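You operate a simulated robot arm through the tools that you are given. There is no shell and no other tool.

You are at the controls of a simulated robot arm. One attempt, no reset.

Task
Discharge the rack's 16 uF capacitor below 5 V, then move it to the tray.
Fine: stand it up in the capacitor tray, park the test head, meter off; leave the other capacitors where they stand. Set down upright: what you pick out.

The check looks at the end state, three seconds after you hand in, the way a careful person would. Anything else that was tipped, shoved, dropped, spilled or broken makes it a failure.

Robot
A 6-joint arm with a three-finger gripper, fixed in place. Base frame: the origin is on the floor under the middle of its stand, x ahead of it, y to its left, z up; the work surface is at about z = 806. Readings come in mm, rad, newtons and seconds.
It reaches about 1213 mm from its shoulder. Its first joint turns from -2.897 to 2.897 rad. Payload 4.89 kg.
The tool frame sits at the grasp point between the pads (the TCP): z along the fingers, y along the line on which they close. The tips reach 30 mm beyond it. The gripper opens to 164 mm; its body begins 125 mm behind the TCP.
Orientation is that of the tool frame in the base frame, as a unit quaternion [w, x, y, z]. With the fingers straight down and closing along the base's y, the tool's x points along the base's -x, its y along +y and its z along -z.

Tools
- The arm moves only by the tool play_rows. Its argument "commands" is a list of rows, each a list of 7 numbers: the shift along the tool's x, y, z in mm, then the turn, a rotation vector about the tool's x, y, z in rad, then the gripper command, from -1 (shut) to 1 (fully open), values between in proportion. In form: [[dx, dy, dz, ax, ay, az, gripper], ...]. A call has 1 to 20 rows; each row is the pose to reach, as a shift and turn from the pose commanded when the call began, along the tool's axes at that moment. A row lasts 0.2 s, in which the tool goes at most 50 mm and 0.15 rad; a call with a longer step from one row to the next is refused whole, and so is a gripper value outside its range. Where a pose cannot be reached the arm comes as near as it can. A force on the tool above 90 N (or 10 N above the force at the start of the call, whichever is more), or a blocked arm, ends the call early, and 0.2 s more pass. Each finger travels about 108 mm/s and halts on what it meets, pressing with about 43 N; the grip force reading is that of the motor and also rises with nothing between the fingers. The clock runs only during rows and for 0.2 s after the last one: add rows that repeat a pose to give the fingers time. The reply holds the time, the measured pose of the TCP, the force on the tool along the base axes, the opening and the grip force, in the units named above and with some noise, with the torque about the TCP (base axes, N m) and any sound that the robot's microphone picked up, and new pictures: "show" is both (left out), scene, wrist or none.
- Cameras (640 x 400 px; columns grow to the right, rows downward): "scene" is fixed at [49.8, 502.7, 1448.8]; the picture's right is [-0.62, -0.78, 0.00], its down [-0.31, 0.25, -0.92] and it looks along [0.72, -0.57, -0.40] (base axes); focal length 343 px, centre (320, 200). "wrist" rides on the gripper at [76, -2, -152] in the tool frame; the picture's right is [0.02, 1.00, 0.00], its down [-0.88, 0.02, -0.47] and it looks along [-0.47, 0.01, 0.88] (tool axes); focal length 247 px, centre (320, 200). There is no depth. A picture from a camera that has moved, and an enlarged one, comes with that camera's place and axes in the base frame and with its lens.
- raise_lower(by): moves the trunk up (or, below 0, down) by that many mm; the arm rides with it, the base frame stays. It gives what a move gives, with no picture.
- close_up(camera, box): a new picture of the part [left, top, right, bottom] of that camera's present view, enlarged. No time passes.
- finish_job(): hands the job in; it is judged then, once.

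Nothing tells you positions but the pictures and the camera data. Unless the task says otherwise, let go and move clear before handing in.

The tools are called after ">>>" by a JSON object that holds its "method" and its "body". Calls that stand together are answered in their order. play_rows: Moves the arm, as the interface text tells. Its arguments: {"type":"object","properties":{"commands":{"type":"array","items":{"type":"array","items":{"type":"number"}}},"show":{"type":"string","enum":["both","scene","wrist","none"]}},"required":["commands"]} The other tools are called the same way: raise_lower (by) moves the trunk up or down; close_up (camera, box) takes an enlarged picture of a part of a camera's view; finish_job () hands the job in.

At the start:

```text
t: 0.0
tcp_pos: [659.0, -61.2, 1228.0]
tcp_rot: [0.0, 0.001, 1.0, 0.0]
ft_force: [-0.2, 0.0, 0.6]
moment: [0.03, -0.02, 0.01]
width: 164.0
finger_force: 0.1
trunk travel left (down, up): [-175.0, 215.0]
```

scene: 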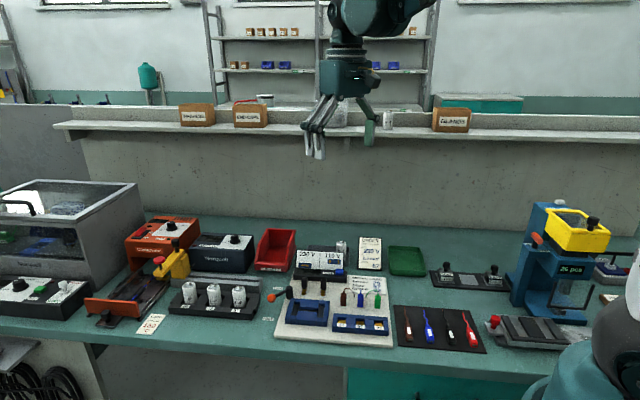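
wrist: 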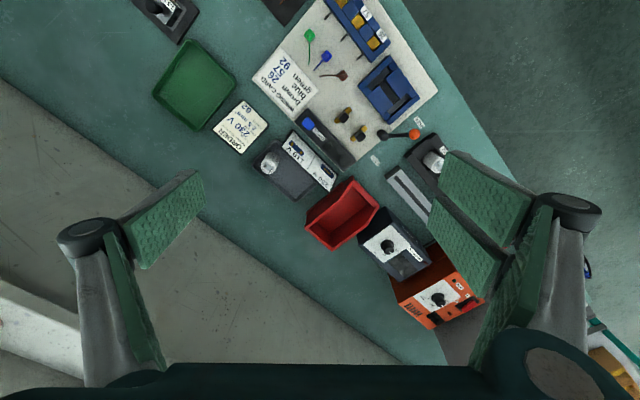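

I see a bench with several stations: a rack with three white capacitors at left, a meter/test station and several trays. I'll zoom in on each region before moving.

>>> {"method": "close_up", "body": {"camera": "scene", "box": [80, 200, 280, 340]}}

>>> {"method": "close_up", "body": {"camera": "scene", "box": [260, 220, 420, 350]}}

>>> {"method": "close_up", "body": {"camera": "scene", "box": [380, 200, 640, 360]}}

>>> {"method": "close_up", "body": {"camera": "scene", "box": [0, 170, 160, 340]}}

>>> {"method": "close_up", "body": {"camera": "wrist", "box": [220, 80, 500, 340]}}

```text
2.86 times, centred on (180, 270) of scene
camera zoom: at [49.8, 502.7, 1448.8], right [-0.62, -0.78, 0.0], down [-0.31, 0.25, -0.92], along [0.72, -0.57, -0.4], focal length 979 px, centre (720, 0)
```

zoom: 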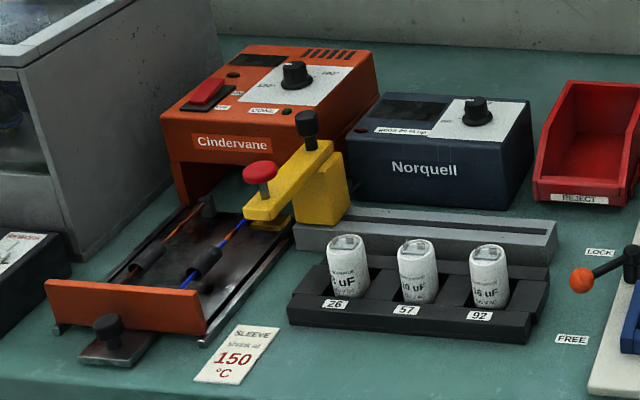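

```text
3.08 times, centred on (340, 285) of scene
camera zoom: at [49.8, 502.7, 1448.8], right [-0.62, -0.78, 0.0], down [-0.31, 0.25, -0.92], along [0.72, -0.57, -0.4], focal length 1054 px, centre (258, -62)
```

zoom: 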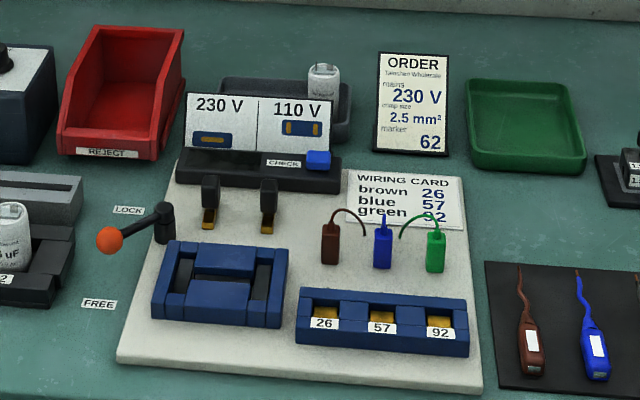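

```text
2.46 times, centred on (510, 280) of scene
camera zoom: at [49.8, 502.7, 1448.8], right [-0.62, -0.78, 0.0], down [-0.31, 0.25, -0.92], along [0.72, -0.57, -0.4], focal length 843 px, centre (-148, 3)
```

zoom: 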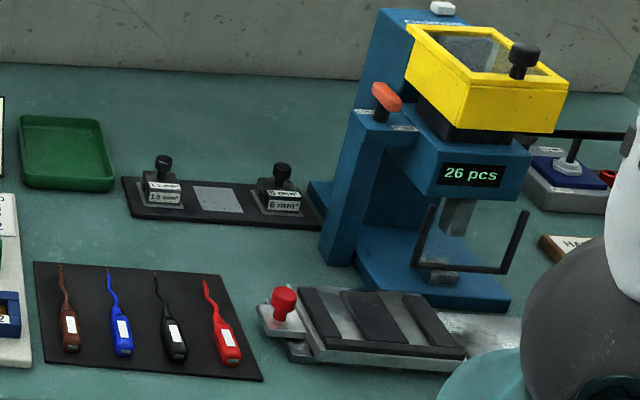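

```text
2.35 times, centred on (80, 255) of scene
camera zoom: at [49.8, 502.7, 1448.8], right [-0.62, -0.78, 0.0], down [-0.31, 0.25, -0.92], along [0.72, -0.57, -0.4], focal length 806 px, centre (885, 71)
```

zoom: 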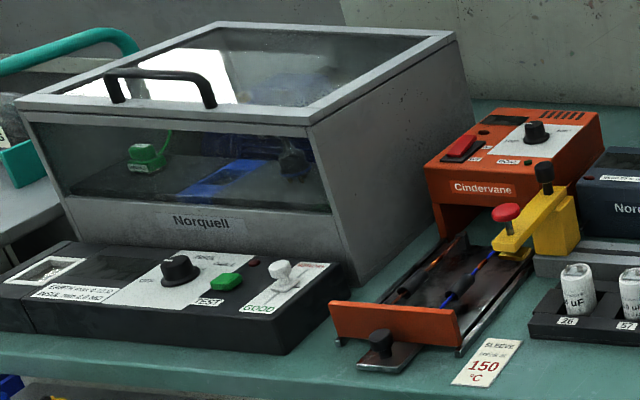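

```text
1.54 times, centred on (360, 210) of wrist
camera zoom: at [583.5, -63.1, 1382.2], right [-0.02, 1.0, 0.0], down [0.88, 0.02, 0.47], along [0.47, 0.01, -0.88], focal length 380 px, centre (258, 185)
```

zoom: 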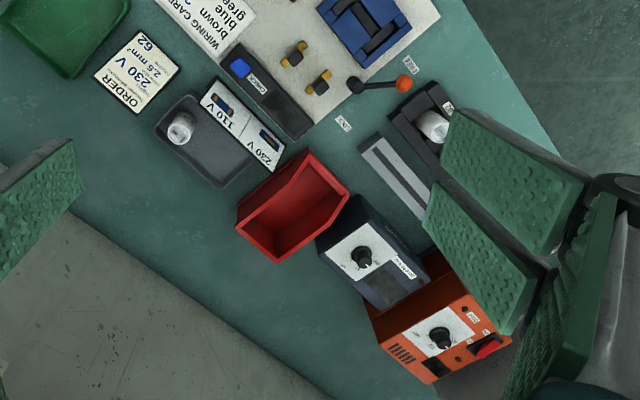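

The capacitor rack holds three white cans, with a yellow test head on a rail behind them and the Norquell meter behind that. I need to read labels, so I'll zoom in further.

>>> {"method": "close_up", "body": {"camera": "scene", "box": [165, 265, 265, 325]}}

>>> {"method": "close_up", "body": {"camera": "scene", "box": [145, 225, 265, 300]}}

>>> {"method": "close_up", "body": {"camera": "scene", "box": [180, 225, 260, 275]}}

>>> {"method": "close_up", "body": {"camera": "scene", "box": [280, 230, 360, 280]}}

>>> {"method": "close_up", "body": {"camera": "wrist", "box": [340, 120, 480, 280]}}

>>> {"method": "close_up", "body": {"camera": "wrist", "box": [240, 120, 350, 210]}}

```text
6.40 times, centred on (215, 295) of scene
camera zoom: at [49.8, 502.7, 1448.8], right [-0.62, -0.78, 0.0], down [-0.31, 0.25, -0.92], along [0.72, -0.57, -0.4], focal length 2193 px, centre (992, -408)
```

zoom: 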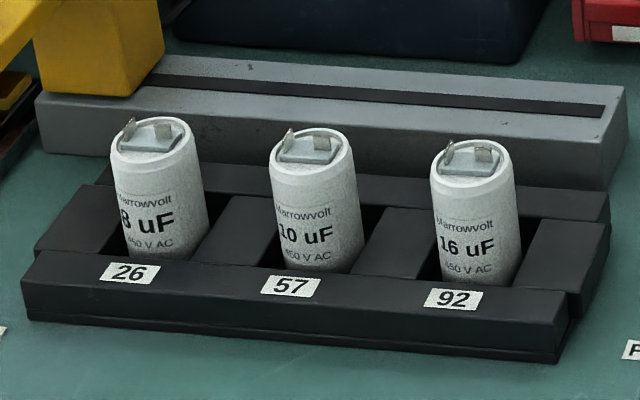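

```text
5.33 times, centred on (205, 262) of scene
camera zoom: at [49.8, 502.7, 1448.8], right [-0.62, -0.78, 0.0], down [-0.31, 0.25, -0.92], along [0.72, -0.57, -0.4], focal length 1827 px, centre (933, -133)
```

zoom: 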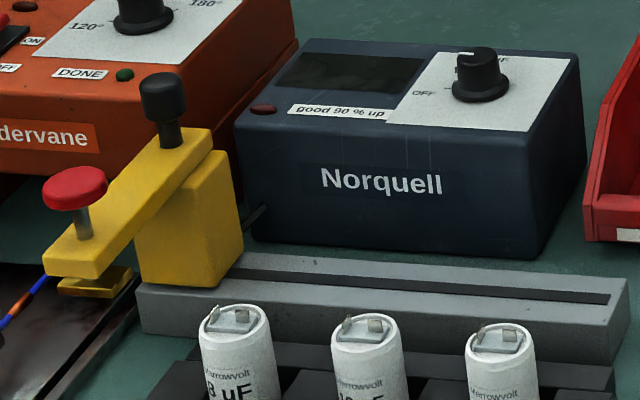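

```text
8.00 times, centred on (220, 250) of scene
camera zoom: at [49.8, 502.7, 1448.8], right [-0.62, -0.78, 0.0], down [-0.31, 0.25, -0.92], along [0.72, -0.57, -0.4], focal length 2741 px, centre (1120, -200)
```

zoom: 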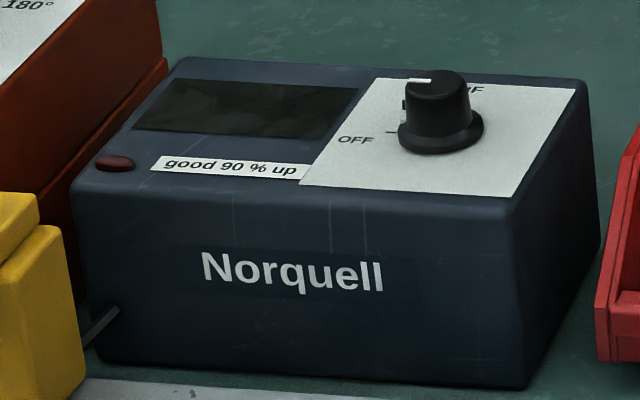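

```text
8.00 times, centred on (320, 255) of scene
camera zoom: at [49.8, 502.7, 1448.8], right [-0.62, -0.78, 0.0], down [-0.31, 0.25, -0.92], along [0.72, -0.57, -0.4], focal length 2741 px, centre (320, -240)
```

zoom: 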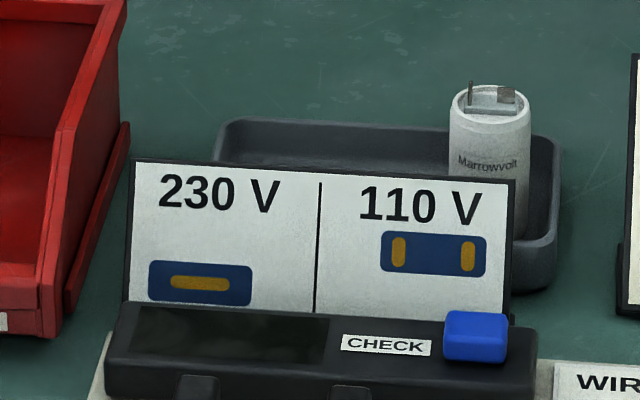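

```text
2.50 times, centred on (410, 200) of wrist
camera zoom: at [583.5, -63.1, 1382.2], right [-0.02, 1.0, 0.0], down [0.88, 0.02, 0.47], along [0.47, 0.01, -0.88], focal length 617 px, centre (95, 200)
```

zoom: 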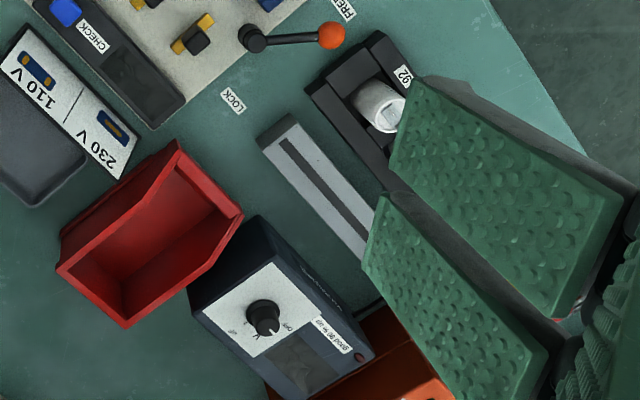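

```text
4.44 times, centred on (295, 165) of wrist
camera zoom: at [583.5, -63.1, 1382.2], right [-0.02, 1.0, 0.0], down [0.88, 0.02, 0.47], along [0.47, 0.01, -0.88], focal length 1098 px, centre (431, 356)
```

zoom: 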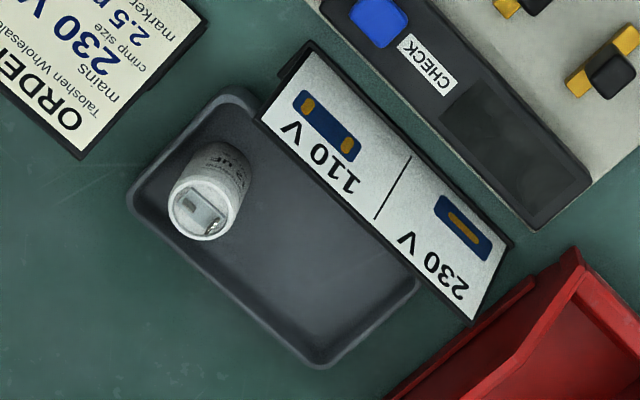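

The 16 uF can is in slot 92, the rack end nearest the board; the dark grey tray behind the voltage sign looks like the capacitor tray and already holds one can. I'll move the wrist camera over the rack, head and meter, turning the tool square with the bench, for a closer look.

>>> {"method": "play_rows", "body": {"commands": [[-16, 21, 10, 0, 0, -0.11, 1], [-32, 43, 20, 0, 0, -0.22, 1], [-48, 64, 30, 0, 0, -0.33, 1], [-64, 86, 40, 0, 0, -0.44, 1], [-80, 108, 50, 0, 0, -0.55, 1], [-96, 130, 60, 0, 0, -0.66, 1], [-112, 151, 70, 0, 0, -0.77, 1], [-126, 172, 78, 0, 0, -0.873, 1], [-126, 172, 78, 0, 0, -0.873, 1]], "show": "both"}}

```text
t: 2.0
tcp_pos: [786.2, 111.4, 1149.0]
tcp_rot: [0.0, -0.424, 0.906, 0.0]
ft_force: [0.3, 0.3, -0.7]
moment: [-0.03, 0.04, -0.01]
width: 164.2
finger_force: 0.0
trunk travel left (down, up): [-175.0, 215.0]
camera wrist: at [739.0, 51.5, 1303.0], right [-0.78, 0.63, 0.0], down [0.55, 0.69, 0.47], along [0.3, 0.37, -0.88], focal length 247 px, centre (320, 200)
```

scene: 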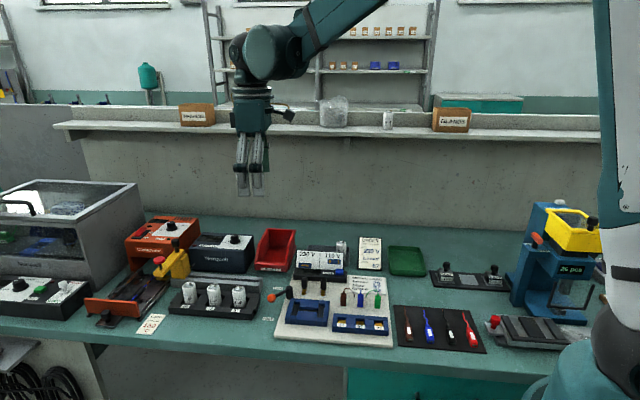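
wrist: 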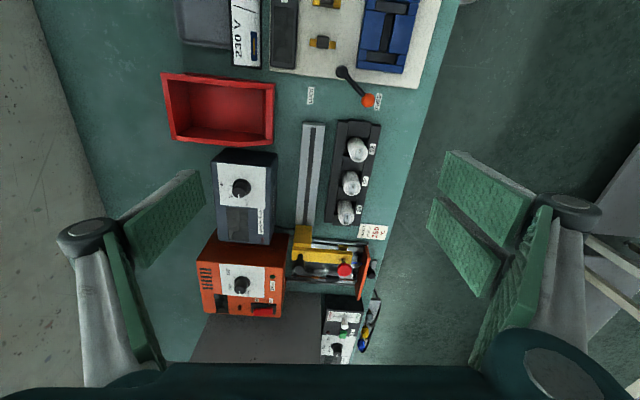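

Now the rack, rail, head and meter are all in the wrist view. Zooming in on each.

>>> {"method": "close_up", "body": {"camera": "wrist", "box": [280, 110, 400, 310]}}

>>> {"method": "close_up", "body": {"camera": "wrist", "box": [200, 140, 290, 250]}}

>>> {"method": "close_up", "body": {"camera": "wrist", "box": [280, 210, 380, 310]}}

>>> {"method": "close_up", "body": {"camera": "wrist", "box": [320, 110, 400, 240]}}

```text
2.00 times, centred on (340, 210) of wrist
camera zoom: at [739.0, 51.5, 1303.0], right [-0.78, 0.63, 0.0], down [0.55, 0.69, 0.47], along [0.3, 0.37, -0.88], focal length 494 px, centre (280, 180)
```

zoom: 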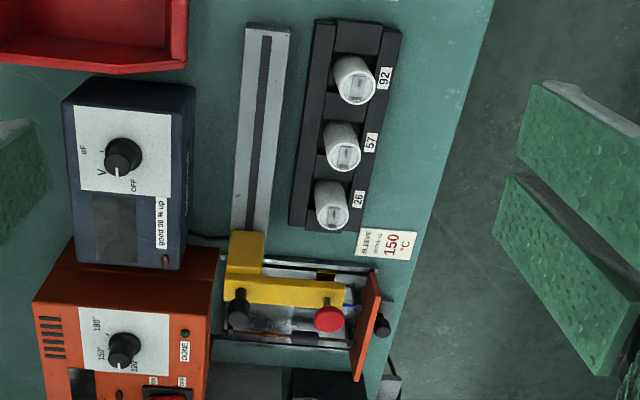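

```text
3.64 times, centred on (245, 195) of wrist
camera zoom: at [739.0, 51.5, 1303.0], right [-0.78, 0.63, 0.0], down [0.55, 0.69, 0.47], along [0.3, 0.37, -0.88], focal length 898 px, centre (593, 218)
```

zoom: 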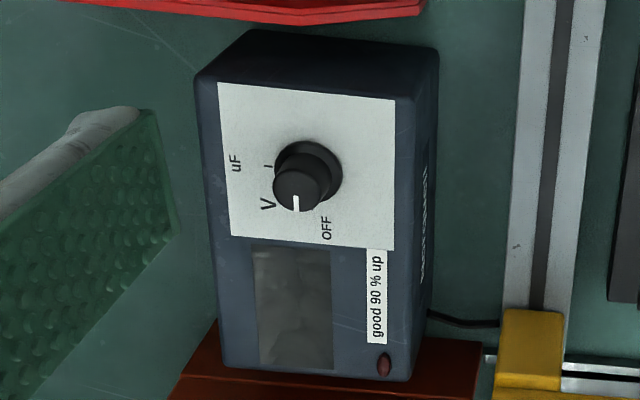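

```text
4.00 times, centred on (330, 260) of wrist
camera zoom: at [739.0, 51.5, 1303.0], right [-0.78, 0.63, 0.0], down [0.55, 0.69, 0.47], along [0.3, 0.37, -0.88], focal length 988 px, centre (280, -40)
```

zoom: 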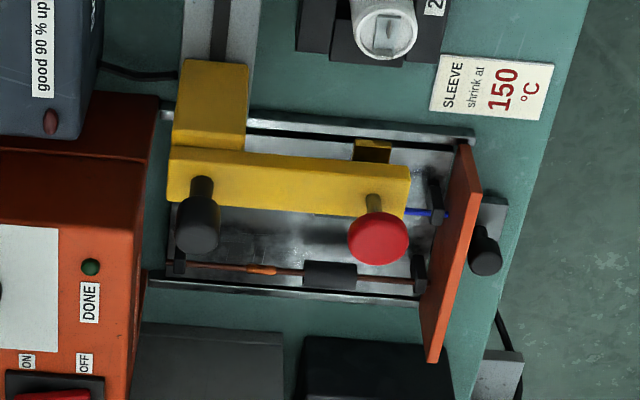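

```text
3.08 times, centred on (360, 175) of wrist
camera zoom: at [739.0, 51.5, 1303.0], right [-0.78, 0.63, 0.0], down [0.55, 0.69, 0.47], along [0.3, 0.37, -0.88], focal length 760 px, centre (197, 277)
```

zoom: 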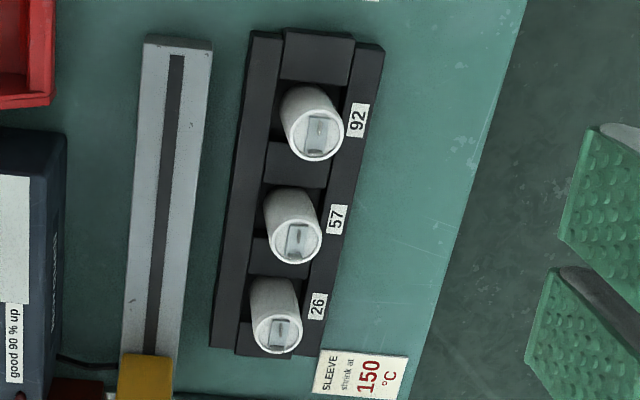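

The meter's knob reads OFF / V / uF (currently OFF), the yellow head is parked at the left end of its rail with a red button over the can line and a black knob at the rear. I'll bring the camera closer to the head to understand it.

>>> {"method": "play_rows", "body": {"commands": [[-30, 5, 8, 0, 0, 0.015, 1], [-60, 10, 16, 0, 0, 0.03, 1], [-90, 15, 24, 0, 0, 0.045, 1], [-120, 20, 32, 0, 0, 0.06, 1], [-150, 25, 40, 0, 0, 0.075, 1], [-181.8, 29.5, 49, 0, 0, 0.09, 1], [-181.8, 29.5, 49, 0, 0, 0.09, 1]], "show": "both"}}

```text
t: 3.6
tcp_pos: [880.1, 271.3, 1100.8]
tcp_rot: [0.001, -0.381, 0.924, 0.001]
ft_force: [0.8, -0.1, -0.5]
moment: [-0.01, 0.09, -0.04]
width: 164.2
finger_force: 0.0
trunk travel left (down, up): [-175.0, 215.0]
camera wrist: at [826.3, 215.0, 1254.4], right [-0.72, 0.69, 0.0], down [0.61, 0.63, 0.47], along [0.33, 0.34, -0.88], focal length 247 px, centre (320, 200)
```

scene: 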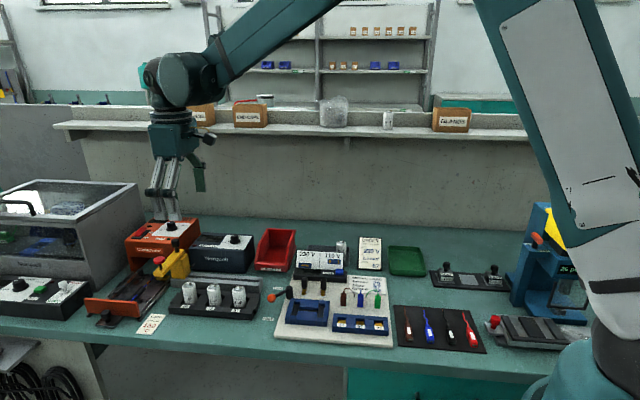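
wrist: 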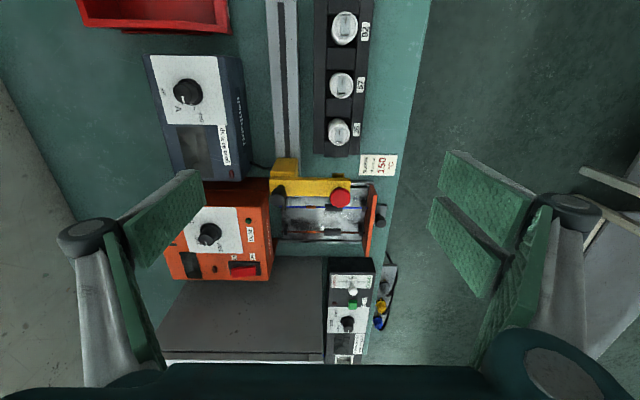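

>>> {"method": "close_up", "body": {"camera": "wrist", "box": [255, 140, 395, 260]}}

>>> {"method": "close_up", "body": {"camera": "wrist", "box": [140, 40, 260, 190]}}

>>> {"method": "close_up", "body": {"camera": "wrist", "box": [260, 0, 400, 180]}}

```text
3.33 times, centred on (325, 200) of wrist
camera zoom: at [826.3, 215.0, 1254.4], right [-0.72, 0.69, 0.0], down [0.61, 0.63, 0.47], along [0.33, 0.34, -0.88], focal length 823 px, centre (303, 200)
```

zoom: 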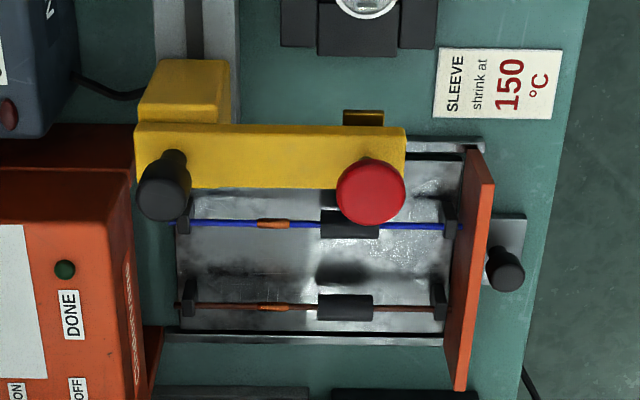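

```text
2.67 times, centred on (200, 115) of wrist
camera zoom: at [826.3, 215.0, 1254.4], right [-0.72, 0.69, 0.0], down [0.61, 0.63, 0.47], along [0.33, 0.34, -0.88], focal length 659 px, centre (640, 427)
```

zoom: 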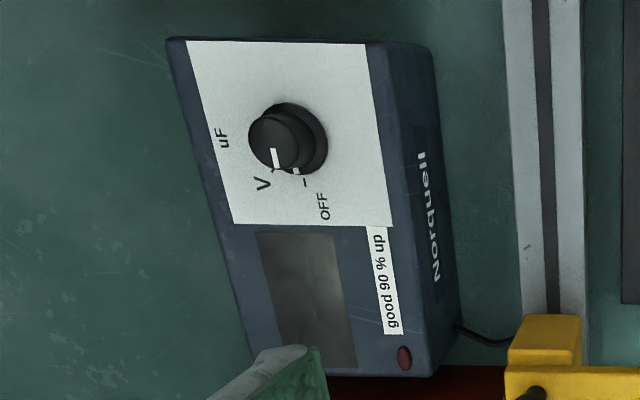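

```text
2.22 times, centred on (330, 90) of wrist
camera zoom: at [826.3, 215.0, 1254.4], right [-0.72, 0.69, 0.0], down [0.61, 0.63, 0.47], along [0.33, 0.34, -0.88], focal length 549 px, centre (298, 444)
```

zoom: 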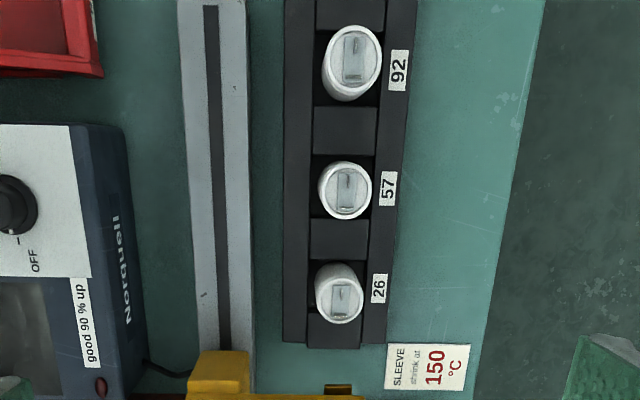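

The rail is square with the tool at 45°, cans sit in a line under the red button's path, and the head must travel about 214 mm to slot 92. I'd like to see the finger geometry before gripping anything.

>>> {"method": "close_up", "body": {"camera": "wrist", "box": [400, 130, 640, 400]}}

>>> {"method": "close_up", "body": {"camera": "wrist", "box": [30, 150, 240, 400]}}

>>> {"method": "close_up", "body": {"camera": "scene", "box": [110, 90, 250, 230]}}

```text
1.48 times, centred on (520, 265) of wrist
camera zoom: at [826.3, 215.0, 1254.4], right [-0.72, 0.69, 0.0], down [0.61, 0.63, 0.47], along [0.33, 0.34, -0.88], focal length 366 px, centre (24, 104)
```

zoom: 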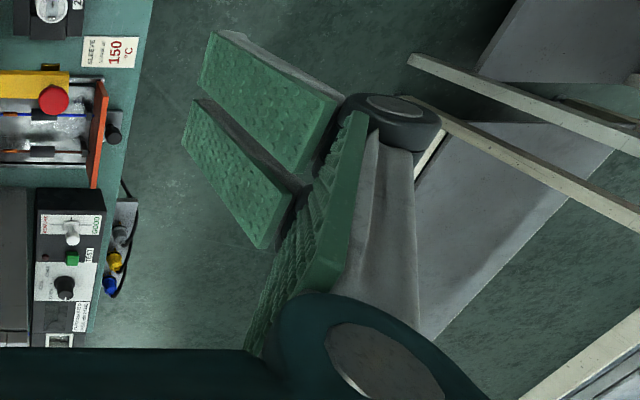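

```text
1.60 times, centred on (135, 275) of wrist
camera zoom: at [826.3, 215.0, 1254.4], right [-0.72, 0.69, 0.0], down [0.61, 0.63, 0.47], along [0.33, 0.34, -0.88], focal length 395 px, centre (616, 80)
```

zoom: 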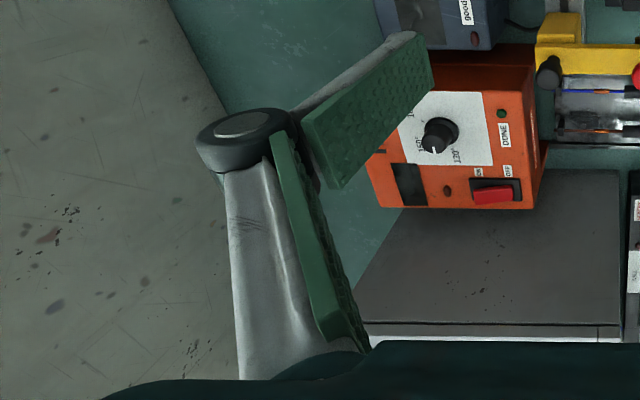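

```text
2.86 times, centred on (180, 160) of scene
camera zoom: at [49.8, 502.7, 1448.8], right [-0.62, -0.78, 0.0], down [-0.31, 0.25, -0.92], along [0.72, -0.57, -0.4], focal length 979 px, centre (720, 314)
```

zoom: 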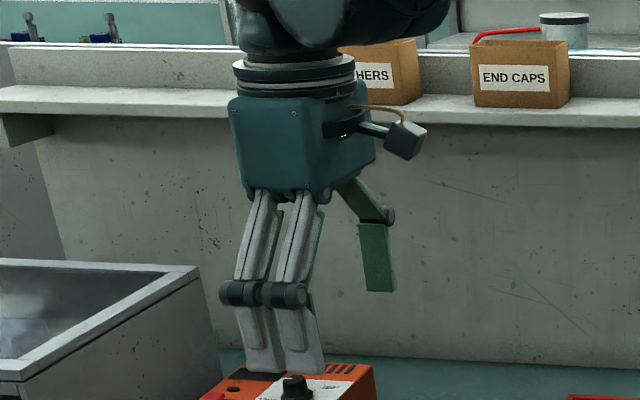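

The front side has two adjacent pads (about 70 mm wide together), the rear a single one, all closing along the bench's depth. Next I hover above the meter knob with the fingers clear to read its ticks.

>>> {"method": "play_rows", "body": {"commands": [[8, -30, 10, 0, 0, -0.003, 1], [16, -60, 20, 0, 0, -0.003, 1], [24, -90, 30, 0, 0, -0.003, 1], [32, -120, 45, 0, 0, -0.003, 1], [39, -150, 65, 0, 0, -0.003, 1], [45.2, -180.5, 90.8, 0, 0, -0.003, 1], [45.2, -180.5, 90.8, 0, 0, -0.003, 1]], "show": "wrist"}}

>>> {"method": "close_up", "body": {"camera": "wrist", "box": [220, 60, 420, 260]}}

>>> {"method": "close_up", "body": {"camera": "wrist", "box": [270, 110, 370, 190]}}

```text
t: 5.2
tcp_pos: [975.6, 108.2, 1010.3]
tcp_rot: [0.0, -0.383, 0.924, 0.0]
ft_force: [0.9, 0.0, -0.1]
moment: [0.04, 0.09, -0.03]
width: 164.0
finger_force: 0.0
trunk travel left (down, up): [-175.0, 215.0]
camera wrist: at [923.6, 52.5, 1164.9], right [-0.72, 0.69, 0.0], down [0.61, 0.64, 0.47], along [0.33, 0.34, -0.88], focal length 247 px, centre (320, 200)
```

wrist: 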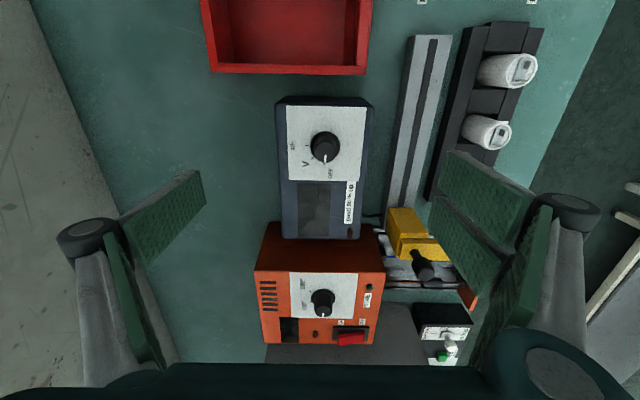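

```text
2.00 times, centred on (320, 160) of wrist
camera zoom: at [923.6, 52.5, 1164.9], right [-0.72, 0.69, 0.0], down [0.61, 0.64, 0.47], along [0.33, 0.34, -0.88], focal length 494 px, centre (320, 280)
```

zoom: 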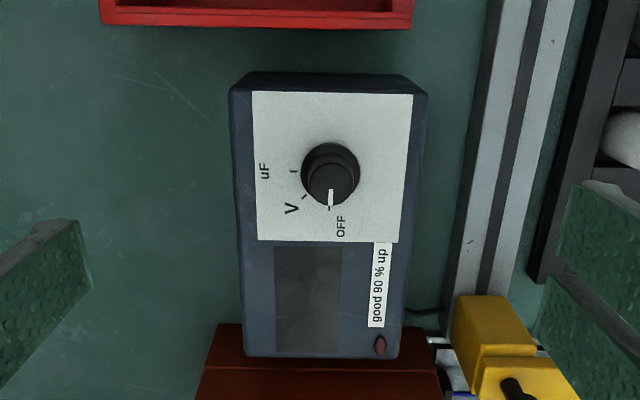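

```text
5.00 times, centred on (320, 150) of wrist
camera zoom: at [923.6, 52.5, 1164.9], right [-0.72, 0.69, 0.0], down [0.61, 0.64, 0.47], along [0.33, 0.34, -0.88], focal length 1235 px, centre (320, 450)
```

zoom: 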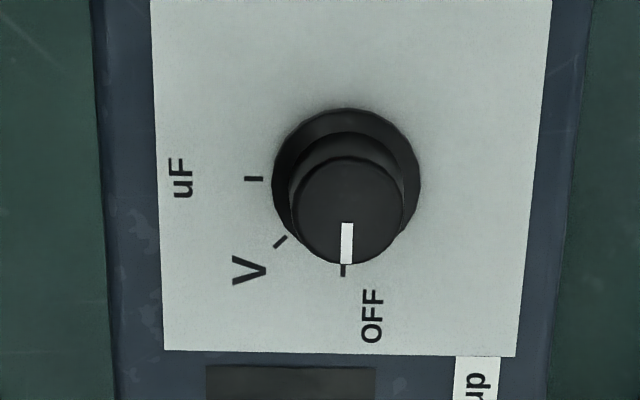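

The knob pointer is at OFF, with V 45° clockwise and uF 90° clockwise (seen from above). I'll centre over the knob, narrow the fingers and descend so the tips just straddle the knob's upper part.

>>> {"method": "play_rows", "body": {"commands": [[-2, 2.5, 20, 0, 0, 0, 0.4], [-4.1, 5, 45, 0, 0, 0, 0], [-4.1, 5, 65, 0, 0, 0, -0.2], [-4.1, 5, 80, 0, 0, 0, -0.3], [-4.1, 5, 85, 0, 0, 0, -0.3], [-4.1, 5, 85, 0, 0, 0, -0.3]], "show": "both"}}

>>> {"method": "close_up", "body": {"camera": "wrist", "box": [220, 100, 420, 260]}}

>>> {"method": "close_up", "body": {"camera": "scene", "box": [180, 180, 300, 280]}}

```text
t: 6.6
tcp_pos: [975.0, 117.2, 925.1]
tcp_rot: [0.0, -0.382, 0.924, -0.001]
ft_force: [0.9, -0.3, 0.1]
moment: [-0.02, 0.03, -0.02]
width: 57.5
finger_force: 0.1
trunk travel left (down, up): [-175.0, 215.0]
camera wrist: at [922.3, 60.6, 1078.8], right [-0.72, 0.69, 0.0], down [0.61, 0.64, 0.47], along [0.33, 0.34, -0.88], focal length 247 px, centre (320, 200)
```

scene: 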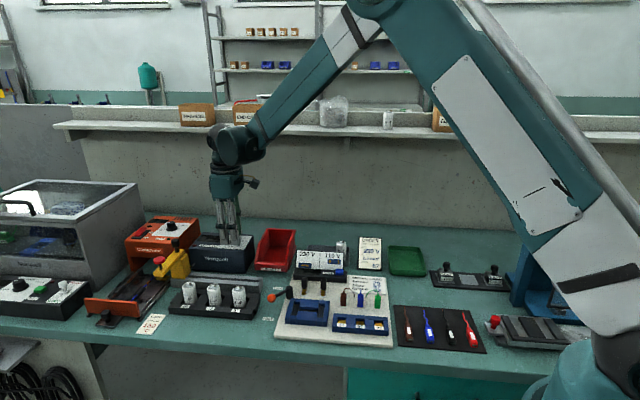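
wrist: 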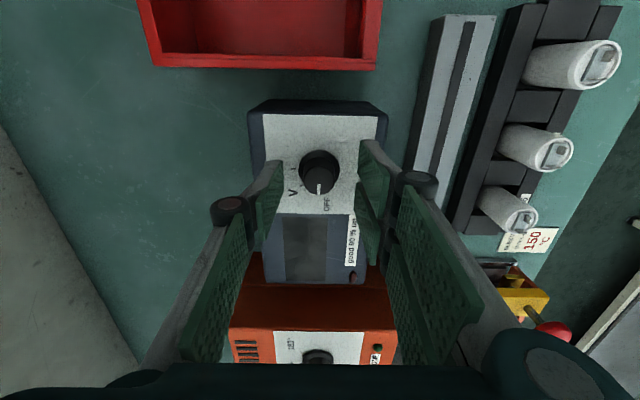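

```text
2.50 times, centred on (320, 180) of wrist
camera zoom: at [922.3, 60.6, 1078.8], right [-0.72, 0.69, 0.0], down [0.61, 0.64, 0.47], along [0.33, 0.34, -0.88], focal length 617 px, centre (320, 250)
```

zoom: 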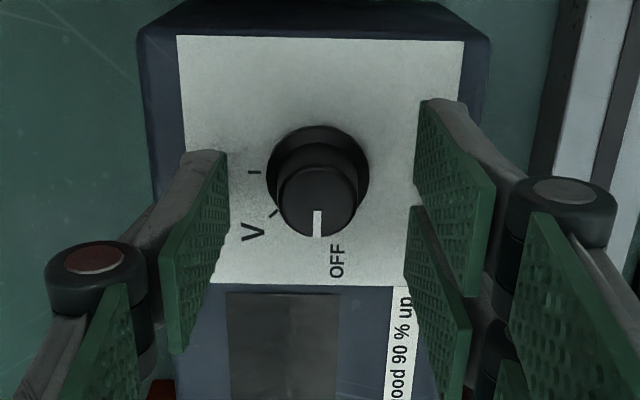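

```text
4.00 times, centred on (240, 230) of scene
camera zoom: at [49.8, 502.7, 1448.8], right [-0.62, -0.78, 0.0], down [-0.31, 0.25, -0.92], along [0.72, -0.57, -0.4], focal length 1370 px, centre (640, 80)
```

zoom: 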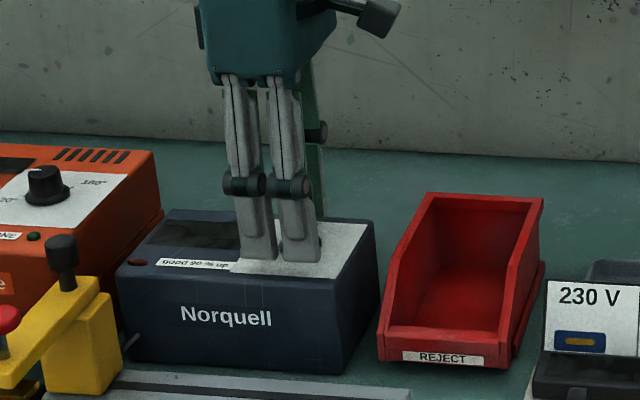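

Panel corners triangulate to z≈880 with the knob centred at the TCP and its top near z≈905, so lowering 4 mm more is safe. I'll grip the knob, turn it 45° clockwise to V, and release.

>>> {"method": "play_rows", "body": {"commands": [[0, -1.6, 4, 0, 0, 0, -0.3], [0, -1.6, 4, 0, 0, 0, -1], [0, -1.6, 4, 0, 0, 0, -1], [0, -1.6, 4, 0, 0, 0, -1]], "show": "wrist"}}

>>> {"method": "close_up", "body": {"camera": "wrist", "box": [220, 100, 420, 260]}}

```text
t: 7.6
tcp_pos: [976.3, 115.7, 922.2]
tcp_rot: [0.001, -0.382, 0.924, 0.0]
ft_force: [-8.0, 4.3, -5.3]
moment: [0.15, 0.17, -0.07]
width: 24.8
finger_force: 45.2
trunk travel left (down, up): [-175.0, 215.0]
camera wrist: at [923.0, 59.6, 1075.3], right [-0.72, 0.69, 0.0], down [0.61, 0.64, 0.47], along [0.33, 0.34, -0.88], focal length 247 px, centre (320, 200)
```

wrist: 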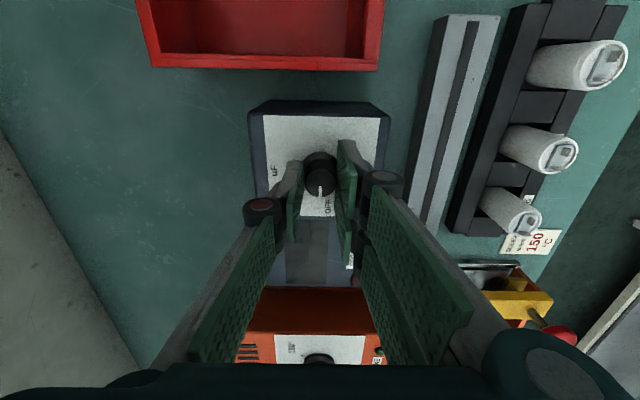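

```text
2.50 times, centred on (320, 180) of wrist
camera zoom: at [923.0, 59.6, 1075.3], right [-0.72, 0.69, 0.0], down [0.61, 0.64, 0.47], along [0.33, 0.34, -0.88], focal length 617 px, centre (320, 250)
```

zoom: 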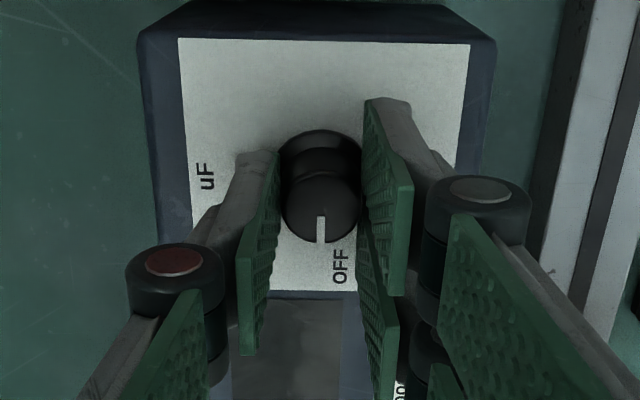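

The grip is on the 24.8 mm knob. Now turning it 45° clockwise to V.

>>> {"method": "play_rows", "body": {"commands": [[0, 1, 0, 0, 0, 0.12, -1], [0, 1, 0, 0, 0, 0.25, -1], [0, 1, 0, 0, 0, 0.38, -1], [0, 1, 0, 0, 0, 0.51, -1], [0, 1, 0, 0, 0, 0.64, -1], [0, 1, 0, 0, 0, 0.785, -1], [0, 1, 0, 0, 0, 0.785, -1]], "show": "wrist"}}

>>> {"method": "close_up", "body": {"camera": "wrist", "box": [220, 80, 420, 260]}}

>>> {"method": "close_up", "body": {"camera": "scene", "box": [180, 220, 280, 280]}}

```text
t: 9.2
tcp_pos: [975.8, 113.2, 921.2]
tcp_rot: [0.0, 0.001, 1.0, 0.001]
ft_force: [1.6, -18.1, 1.8]
moment: [-0.52, 0.11, 0.02]
width: 24.9
finger_force: 44.6
trunk travel left (down, up): [-175.0, 215.0]
camera wrist: at [899.6, 112.1, 1075.3], right [-0.02, 1.0, 0.0], down [0.88, 0.02, 0.47], along [0.47, 0.01, -0.88], focal length 247 px, centre (320, 200)
```

wrist: 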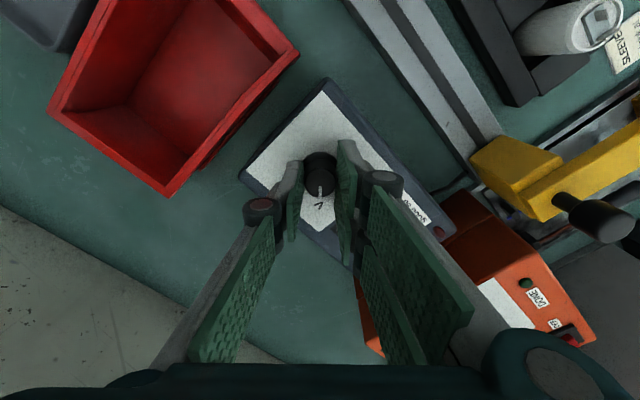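

```text
2.22 times, centred on (320, 170) of wrist
camera zoom: at [899.6, 112.1, 1075.3], right [-0.02, 1.0, 0.0], down [0.88, 0.02, 0.47], along [0.47, 0.01, -0.88], focal length 549 px, centre (320, 267)
```

zoom: 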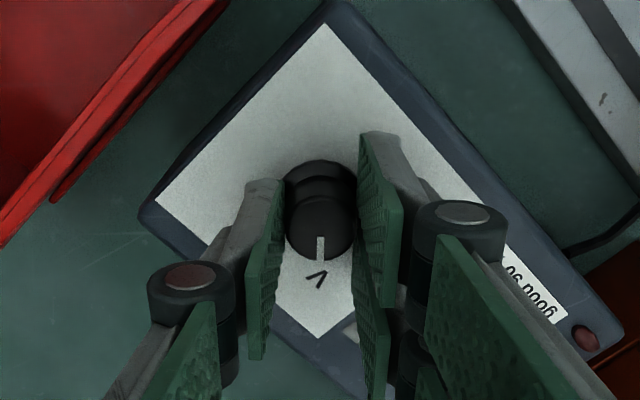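

```text
6.40 times, centred on (230, 250) of scene
camera zoom: at [49.8, 502.7, 1448.8], right [-0.62, -0.78, 0.0], down [-0.31, 0.25, -0.92], along [0.72, -0.57, -0.4], focal length 2193 px, centre (896, -120)
```

zoom: 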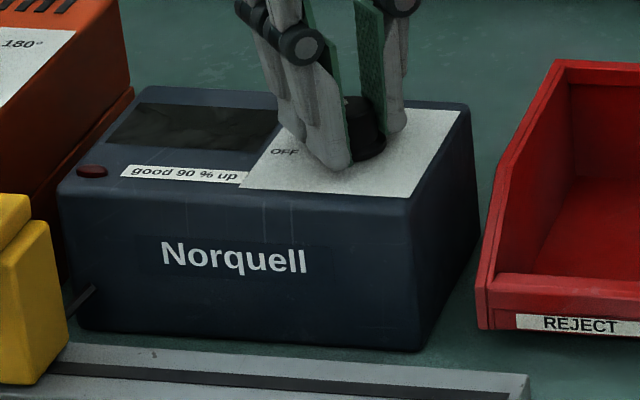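

The pointer is now at V. Releasing and lifting to look at the display.

>>> {"method": "play_rows", "body": {"commands": [[0, 0, 0, 0, 0, 0, -0.3], [0, 0, 0, 0, 0, 0, -0.3], [0, 0, -30, 0, 0, 0, -0.3], [0, 0, -70, 0, 0, -0.1, 0], [0, 0, -90, 0, 0, -0.2, 0], [0, 0, -90, 0, 0, -0.2, 0]], "show": "wrist"}}

>>> {"method": "close_up", "body": {"camera": "wrist", "box": [240, 80, 440, 260]}}

>>> {"method": "close_up", "body": {"camera": "scene", "box": [180, 220, 280, 280]}}

```text
t: 10.6
tcp_pos: [974.4, 115.6, 1011.5]
tcp_rot: [0.001, -0.1, 0.995, 0.0]
ft_force: [0.0, 0.5, -0.1]
moment: [0.03, -0.04, 0.02]
width: 82.0
finger_force: 0.0
trunk travel left (down, up): [-175.0, 215.0]
camera wrist: at [900.2, 97.1, 1165.7], right [-0.22, 0.98, 0.0], down [0.86, 0.19, 0.47], along [0.46, 0.1, -0.88], focal length 247 px, centre (320, 200)
```

wrist: 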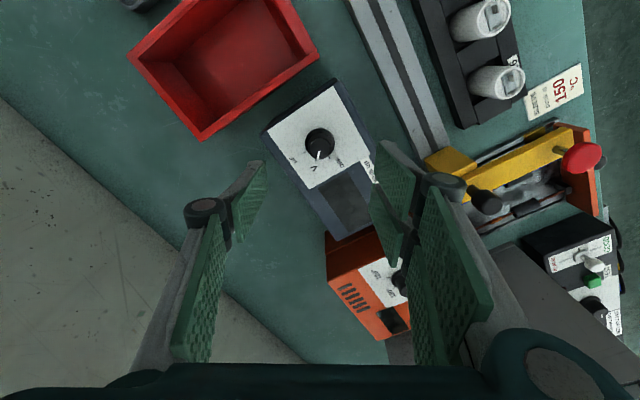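

```text
2.22 times, centred on (340, 170) of wrist
camera zoom: at [900.2, 97.1, 1165.7], right [-0.22, 0.98, 0.0], down [0.86, 0.19, 0.47], along [0.46, 0.1, -0.88], focal length 549 px, centre (276, 267)
```

zoom: 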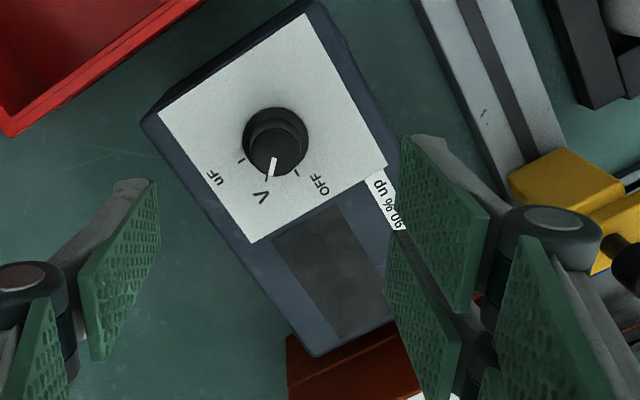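

```text
6.40 times, centred on (230, 250) of scene
camera zoom: at [49.8, 502.7, 1448.8], right [-0.62, -0.78, 0.0], down [-0.31, 0.25, -0.92], along [0.72, -0.57, -0.4], focal length 2193 px, centre (896, -120)
```

zoom: 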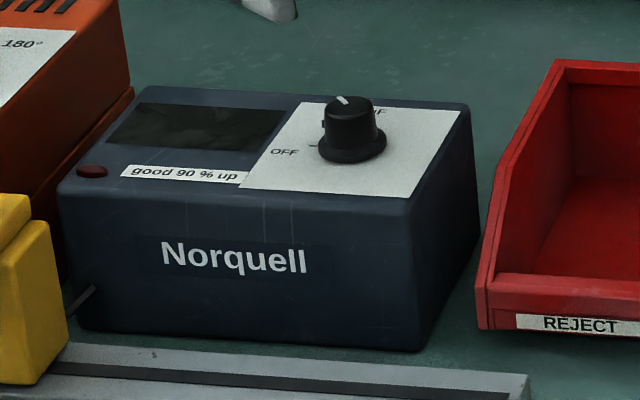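

The knob is at V; the display is still dark, presumably until the probe touches a can. Next I go above the head's black knob for a final position check.

>>> {"method": "play_rows", "body": {"commands": [[-7, 28, 0, 0, 0, -0.1, 0], [-14, 57, 0, 0, 0, -0.2, 0], [-21, 85, 0, 0, 0, -0.3, 0], [-28, 114, 0, 0, 0, -0.4, 0], [-36, 143, 0, 0, 0, -0.5, 0], [-43, 171, 0, 0, 0, -0.585, 0], [-43, 171, 0, 0, 0, -0.585, 0]], "show": "both"}}

>>> {"method": "close_up", "body": {"camera": "wrist", "box": [230, 60, 430, 240]}}

>>> {"method": "close_up", "body": {"camera": "scene", "box": [110, 190, 230, 300]}}

```text
t: 12.2
tcp_pos: [985.0, 291.2, 1013.4]
tcp_rot: [0.0, -0.383, 0.924, 0.0]
ft_force: [0.7, 0.6, -0.5]
moment: [-0.05, 0.0, -0.02]
width: 82.1
finger_force: 0.2
trunk travel left (down, up): [-175.0, 215.0]
camera wrist: at [930.9, 235.4, 1167.4], right [-0.72, 0.69, 0.0], down [0.61, 0.64, 0.47], along [0.33, 0.34, -0.88], focal length 247 px, centre (320, 200)
```

scene: 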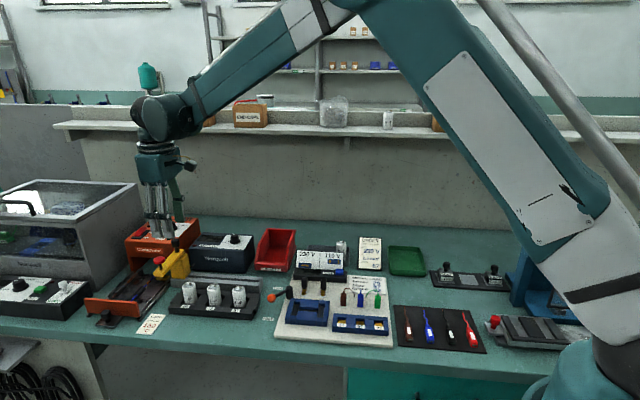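
wrist: 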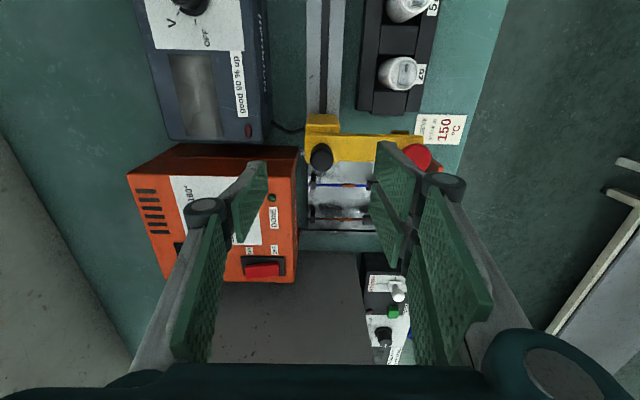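

```text
2.22 times, centred on (330, 150) of wrist
camera zoom: at [930.9, 235.4, 1167.4], right [-0.72, 0.69, 0.0], down [0.61, 0.64, 0.47], along [0.33, 0.34, -0.88], focal length 549 px, centre (298, 311)
```

zoom: 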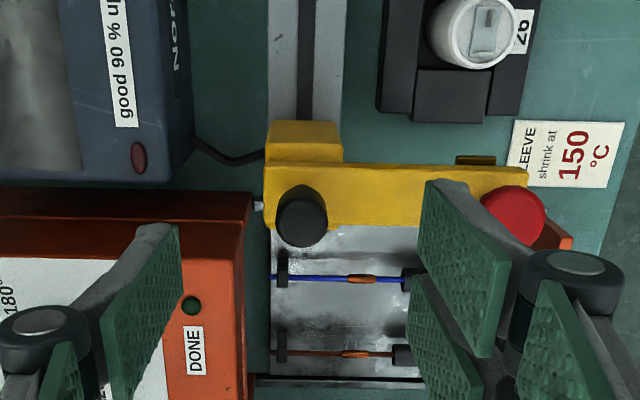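

```text
3.64 times, centred on (170, 245) of scene
camera zoom: at [49.8, 502.7, 1448.8], right [-0.62, -0.78, 0.0], down [-0.31, 0.25, -0.92], along [0.72, -0.57, -0.4], focal length 1246 px, centre (866, 36)
```

zoom: 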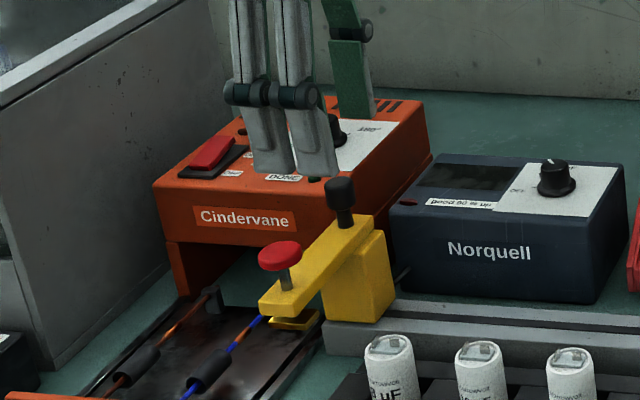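

The knob is confirmed at about 2 mm from the TCP axis, clear of the orange box and the red button. I'll narrow to 60 mm, descend around it and close.

>>> {"method": "play_rows", "body": {"commands": [[2, 2, 10, 0, 0, 0, -0.27], [2, 2, 35, 0, 0, 0, -0.27], [2, 2, 55, 0, 0, 0, -0.27], [2, 2, 65, 0, 0, 0, -0.27], [2, 2, 65, 0, 0, 0, -1], [2, 2, 65, 0, 0, 0, -1], [2, 2, 65, 0, 0, 0, -1]], "show": "both"}}

>>> {"method": "close_up", "body": {"camera": "scene", "box": [110, 190, 230, 300]}}

>>> {"method": "close_up", "body": {"camera": "wrist", "box": [230, 60, 430, 240]}}

```text
t: 13.8
tcp_pos: [980.4, 291.0, 945.6]
tcp_rot: [0.0, -0.382, 0.924, 0.0]
ft_force: [12.4, -11.8, -3.7]
moment: [-0.23, -0.36, -0.04]
width: 19.6
finger_force: 44.9
trunk travel left (down, up): [-175.0, 215.0]
camera wrist: at [928.1, 235.0, 1100.0], right [-0.72, 0.69, 0.0], down [0.61, 0.64, 0.47], along [0.33, 0.34, -0.88], focal length 247 px, centre (320, 200)
```

scene: 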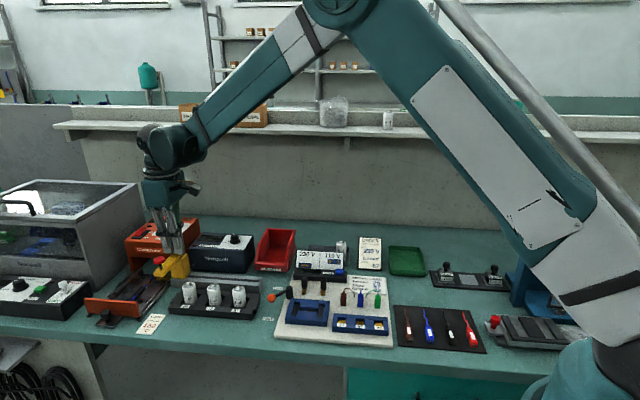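
wrist: 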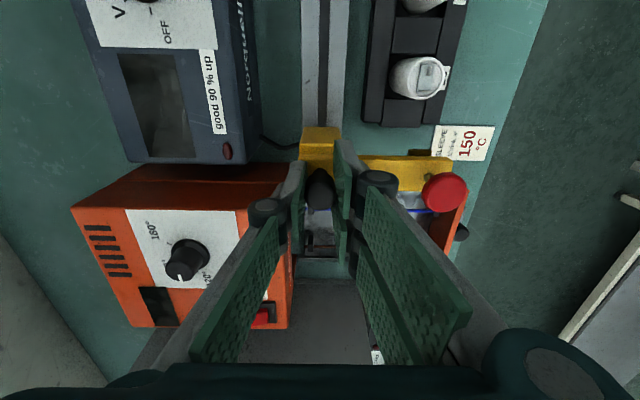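

```text
3.64 times, centred on (170, 245) of scene
camera zoom: at [49.8, 502.7, 1448.8], right [-0.62, -0.78, 0.0], down [-0.31, 0.25, -0.92], along [0.72, -0.57, -0.4], focal length 1246 px, centre (866, 36)
```

zoom: 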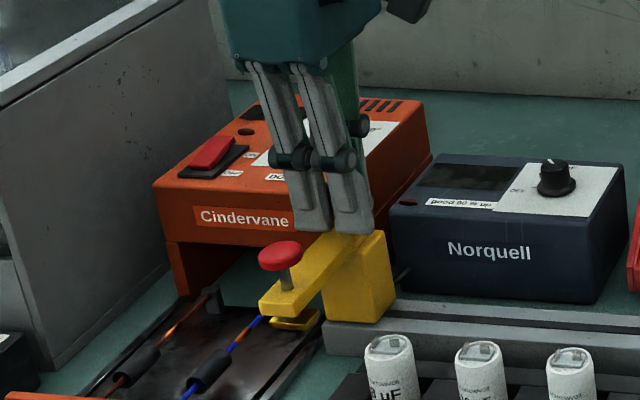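

```text
2.22 times, centred on (330, 150) of wrist
camera zoom: at [928.1, 235.0, 1100.0], right [-0.72, 0.69, 0.0], down [0.61, 0.64, 0.47], along [0.33, 0.34, -0.88], focal length 549 px, centre (298, 311)
```

zoom: 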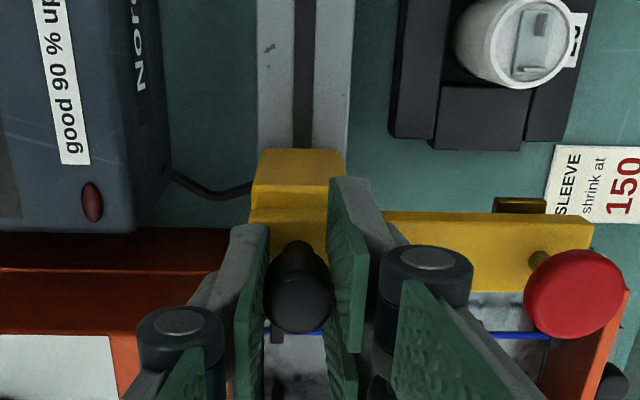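

The knob is gripped (width 19.6 mm). I'll slide a short way toward the rack first to check that the head follows freely.

>>> {"method": "play_rows", "body": {"commands": [[0, -1.5, 0, 0, 0, 0, -1], [8, -1.5, 0, 0, 0, 0, -1], [18, -1.5, 0, 0, 0, 0, -1], [30, -1.5, 0, 0, 0, 0, -1], [30, -1.5, 0, 0, 0, 0, -1]], "show": "both"}}

>>> {"method": "close_up", "body": {"camera": "scene", "box": [110, 190, 270, 320]}}

```text
t: 15.0
tcp_pos: [961.8, 270.8, 946.0]
tcp_rot: [0.0, -0.382, 0.924, 0.001]
ft_force: [0.2, -0.9, -9.1]
moment: [0.1, -0.04, -0.03]
width: 19.1
finger_force: 44.7
trunk travel left (down, up): [-175.0, 215.0]
camera wrist: at [908.6, 215.1, 1100.0], right [-0.72, 0.69, 0.0], down [0.61, 0.64, 0.47], along [0.33, 0.34, -0.88], focal length 247 px, centre (320, 200)
```

scene: 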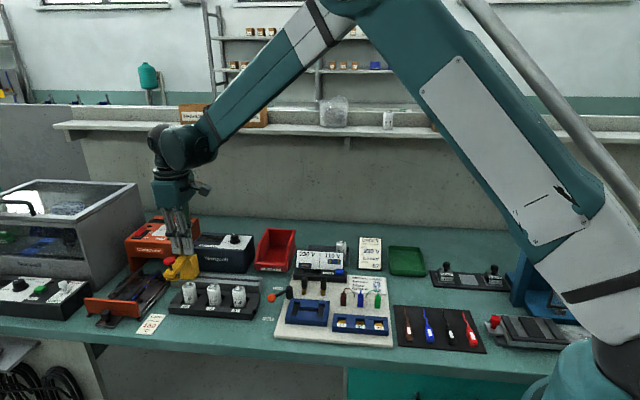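
wrist: 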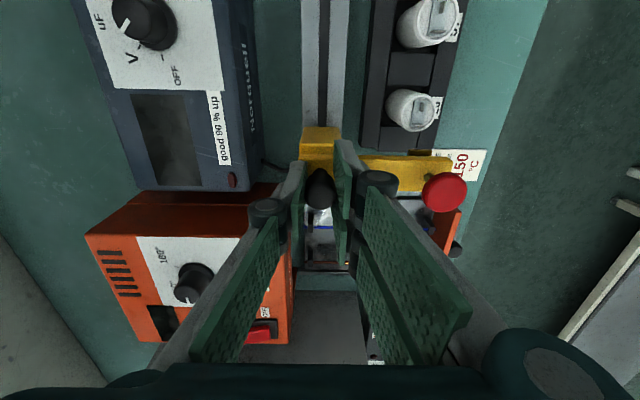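

```text
3.08 times, centred on (190, 255) of scene
camera zoom: at [49.8, 502.7, 1448.8], right [-0.62, -0.78, 0.0], down [-0.31, 0.25, -0.92], along [0.72, -0.57, -0.4], focal length 1054 px, centre (720, 31)
```

zoom: 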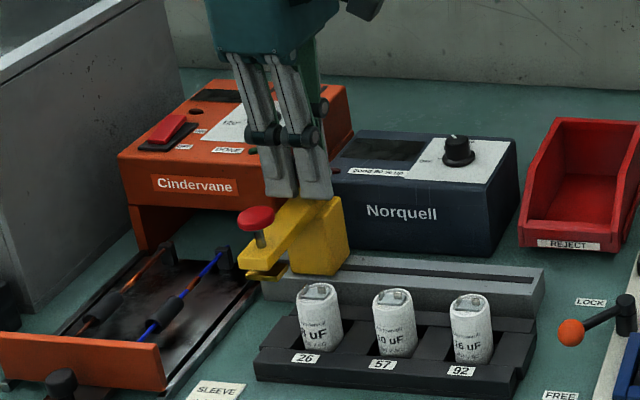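

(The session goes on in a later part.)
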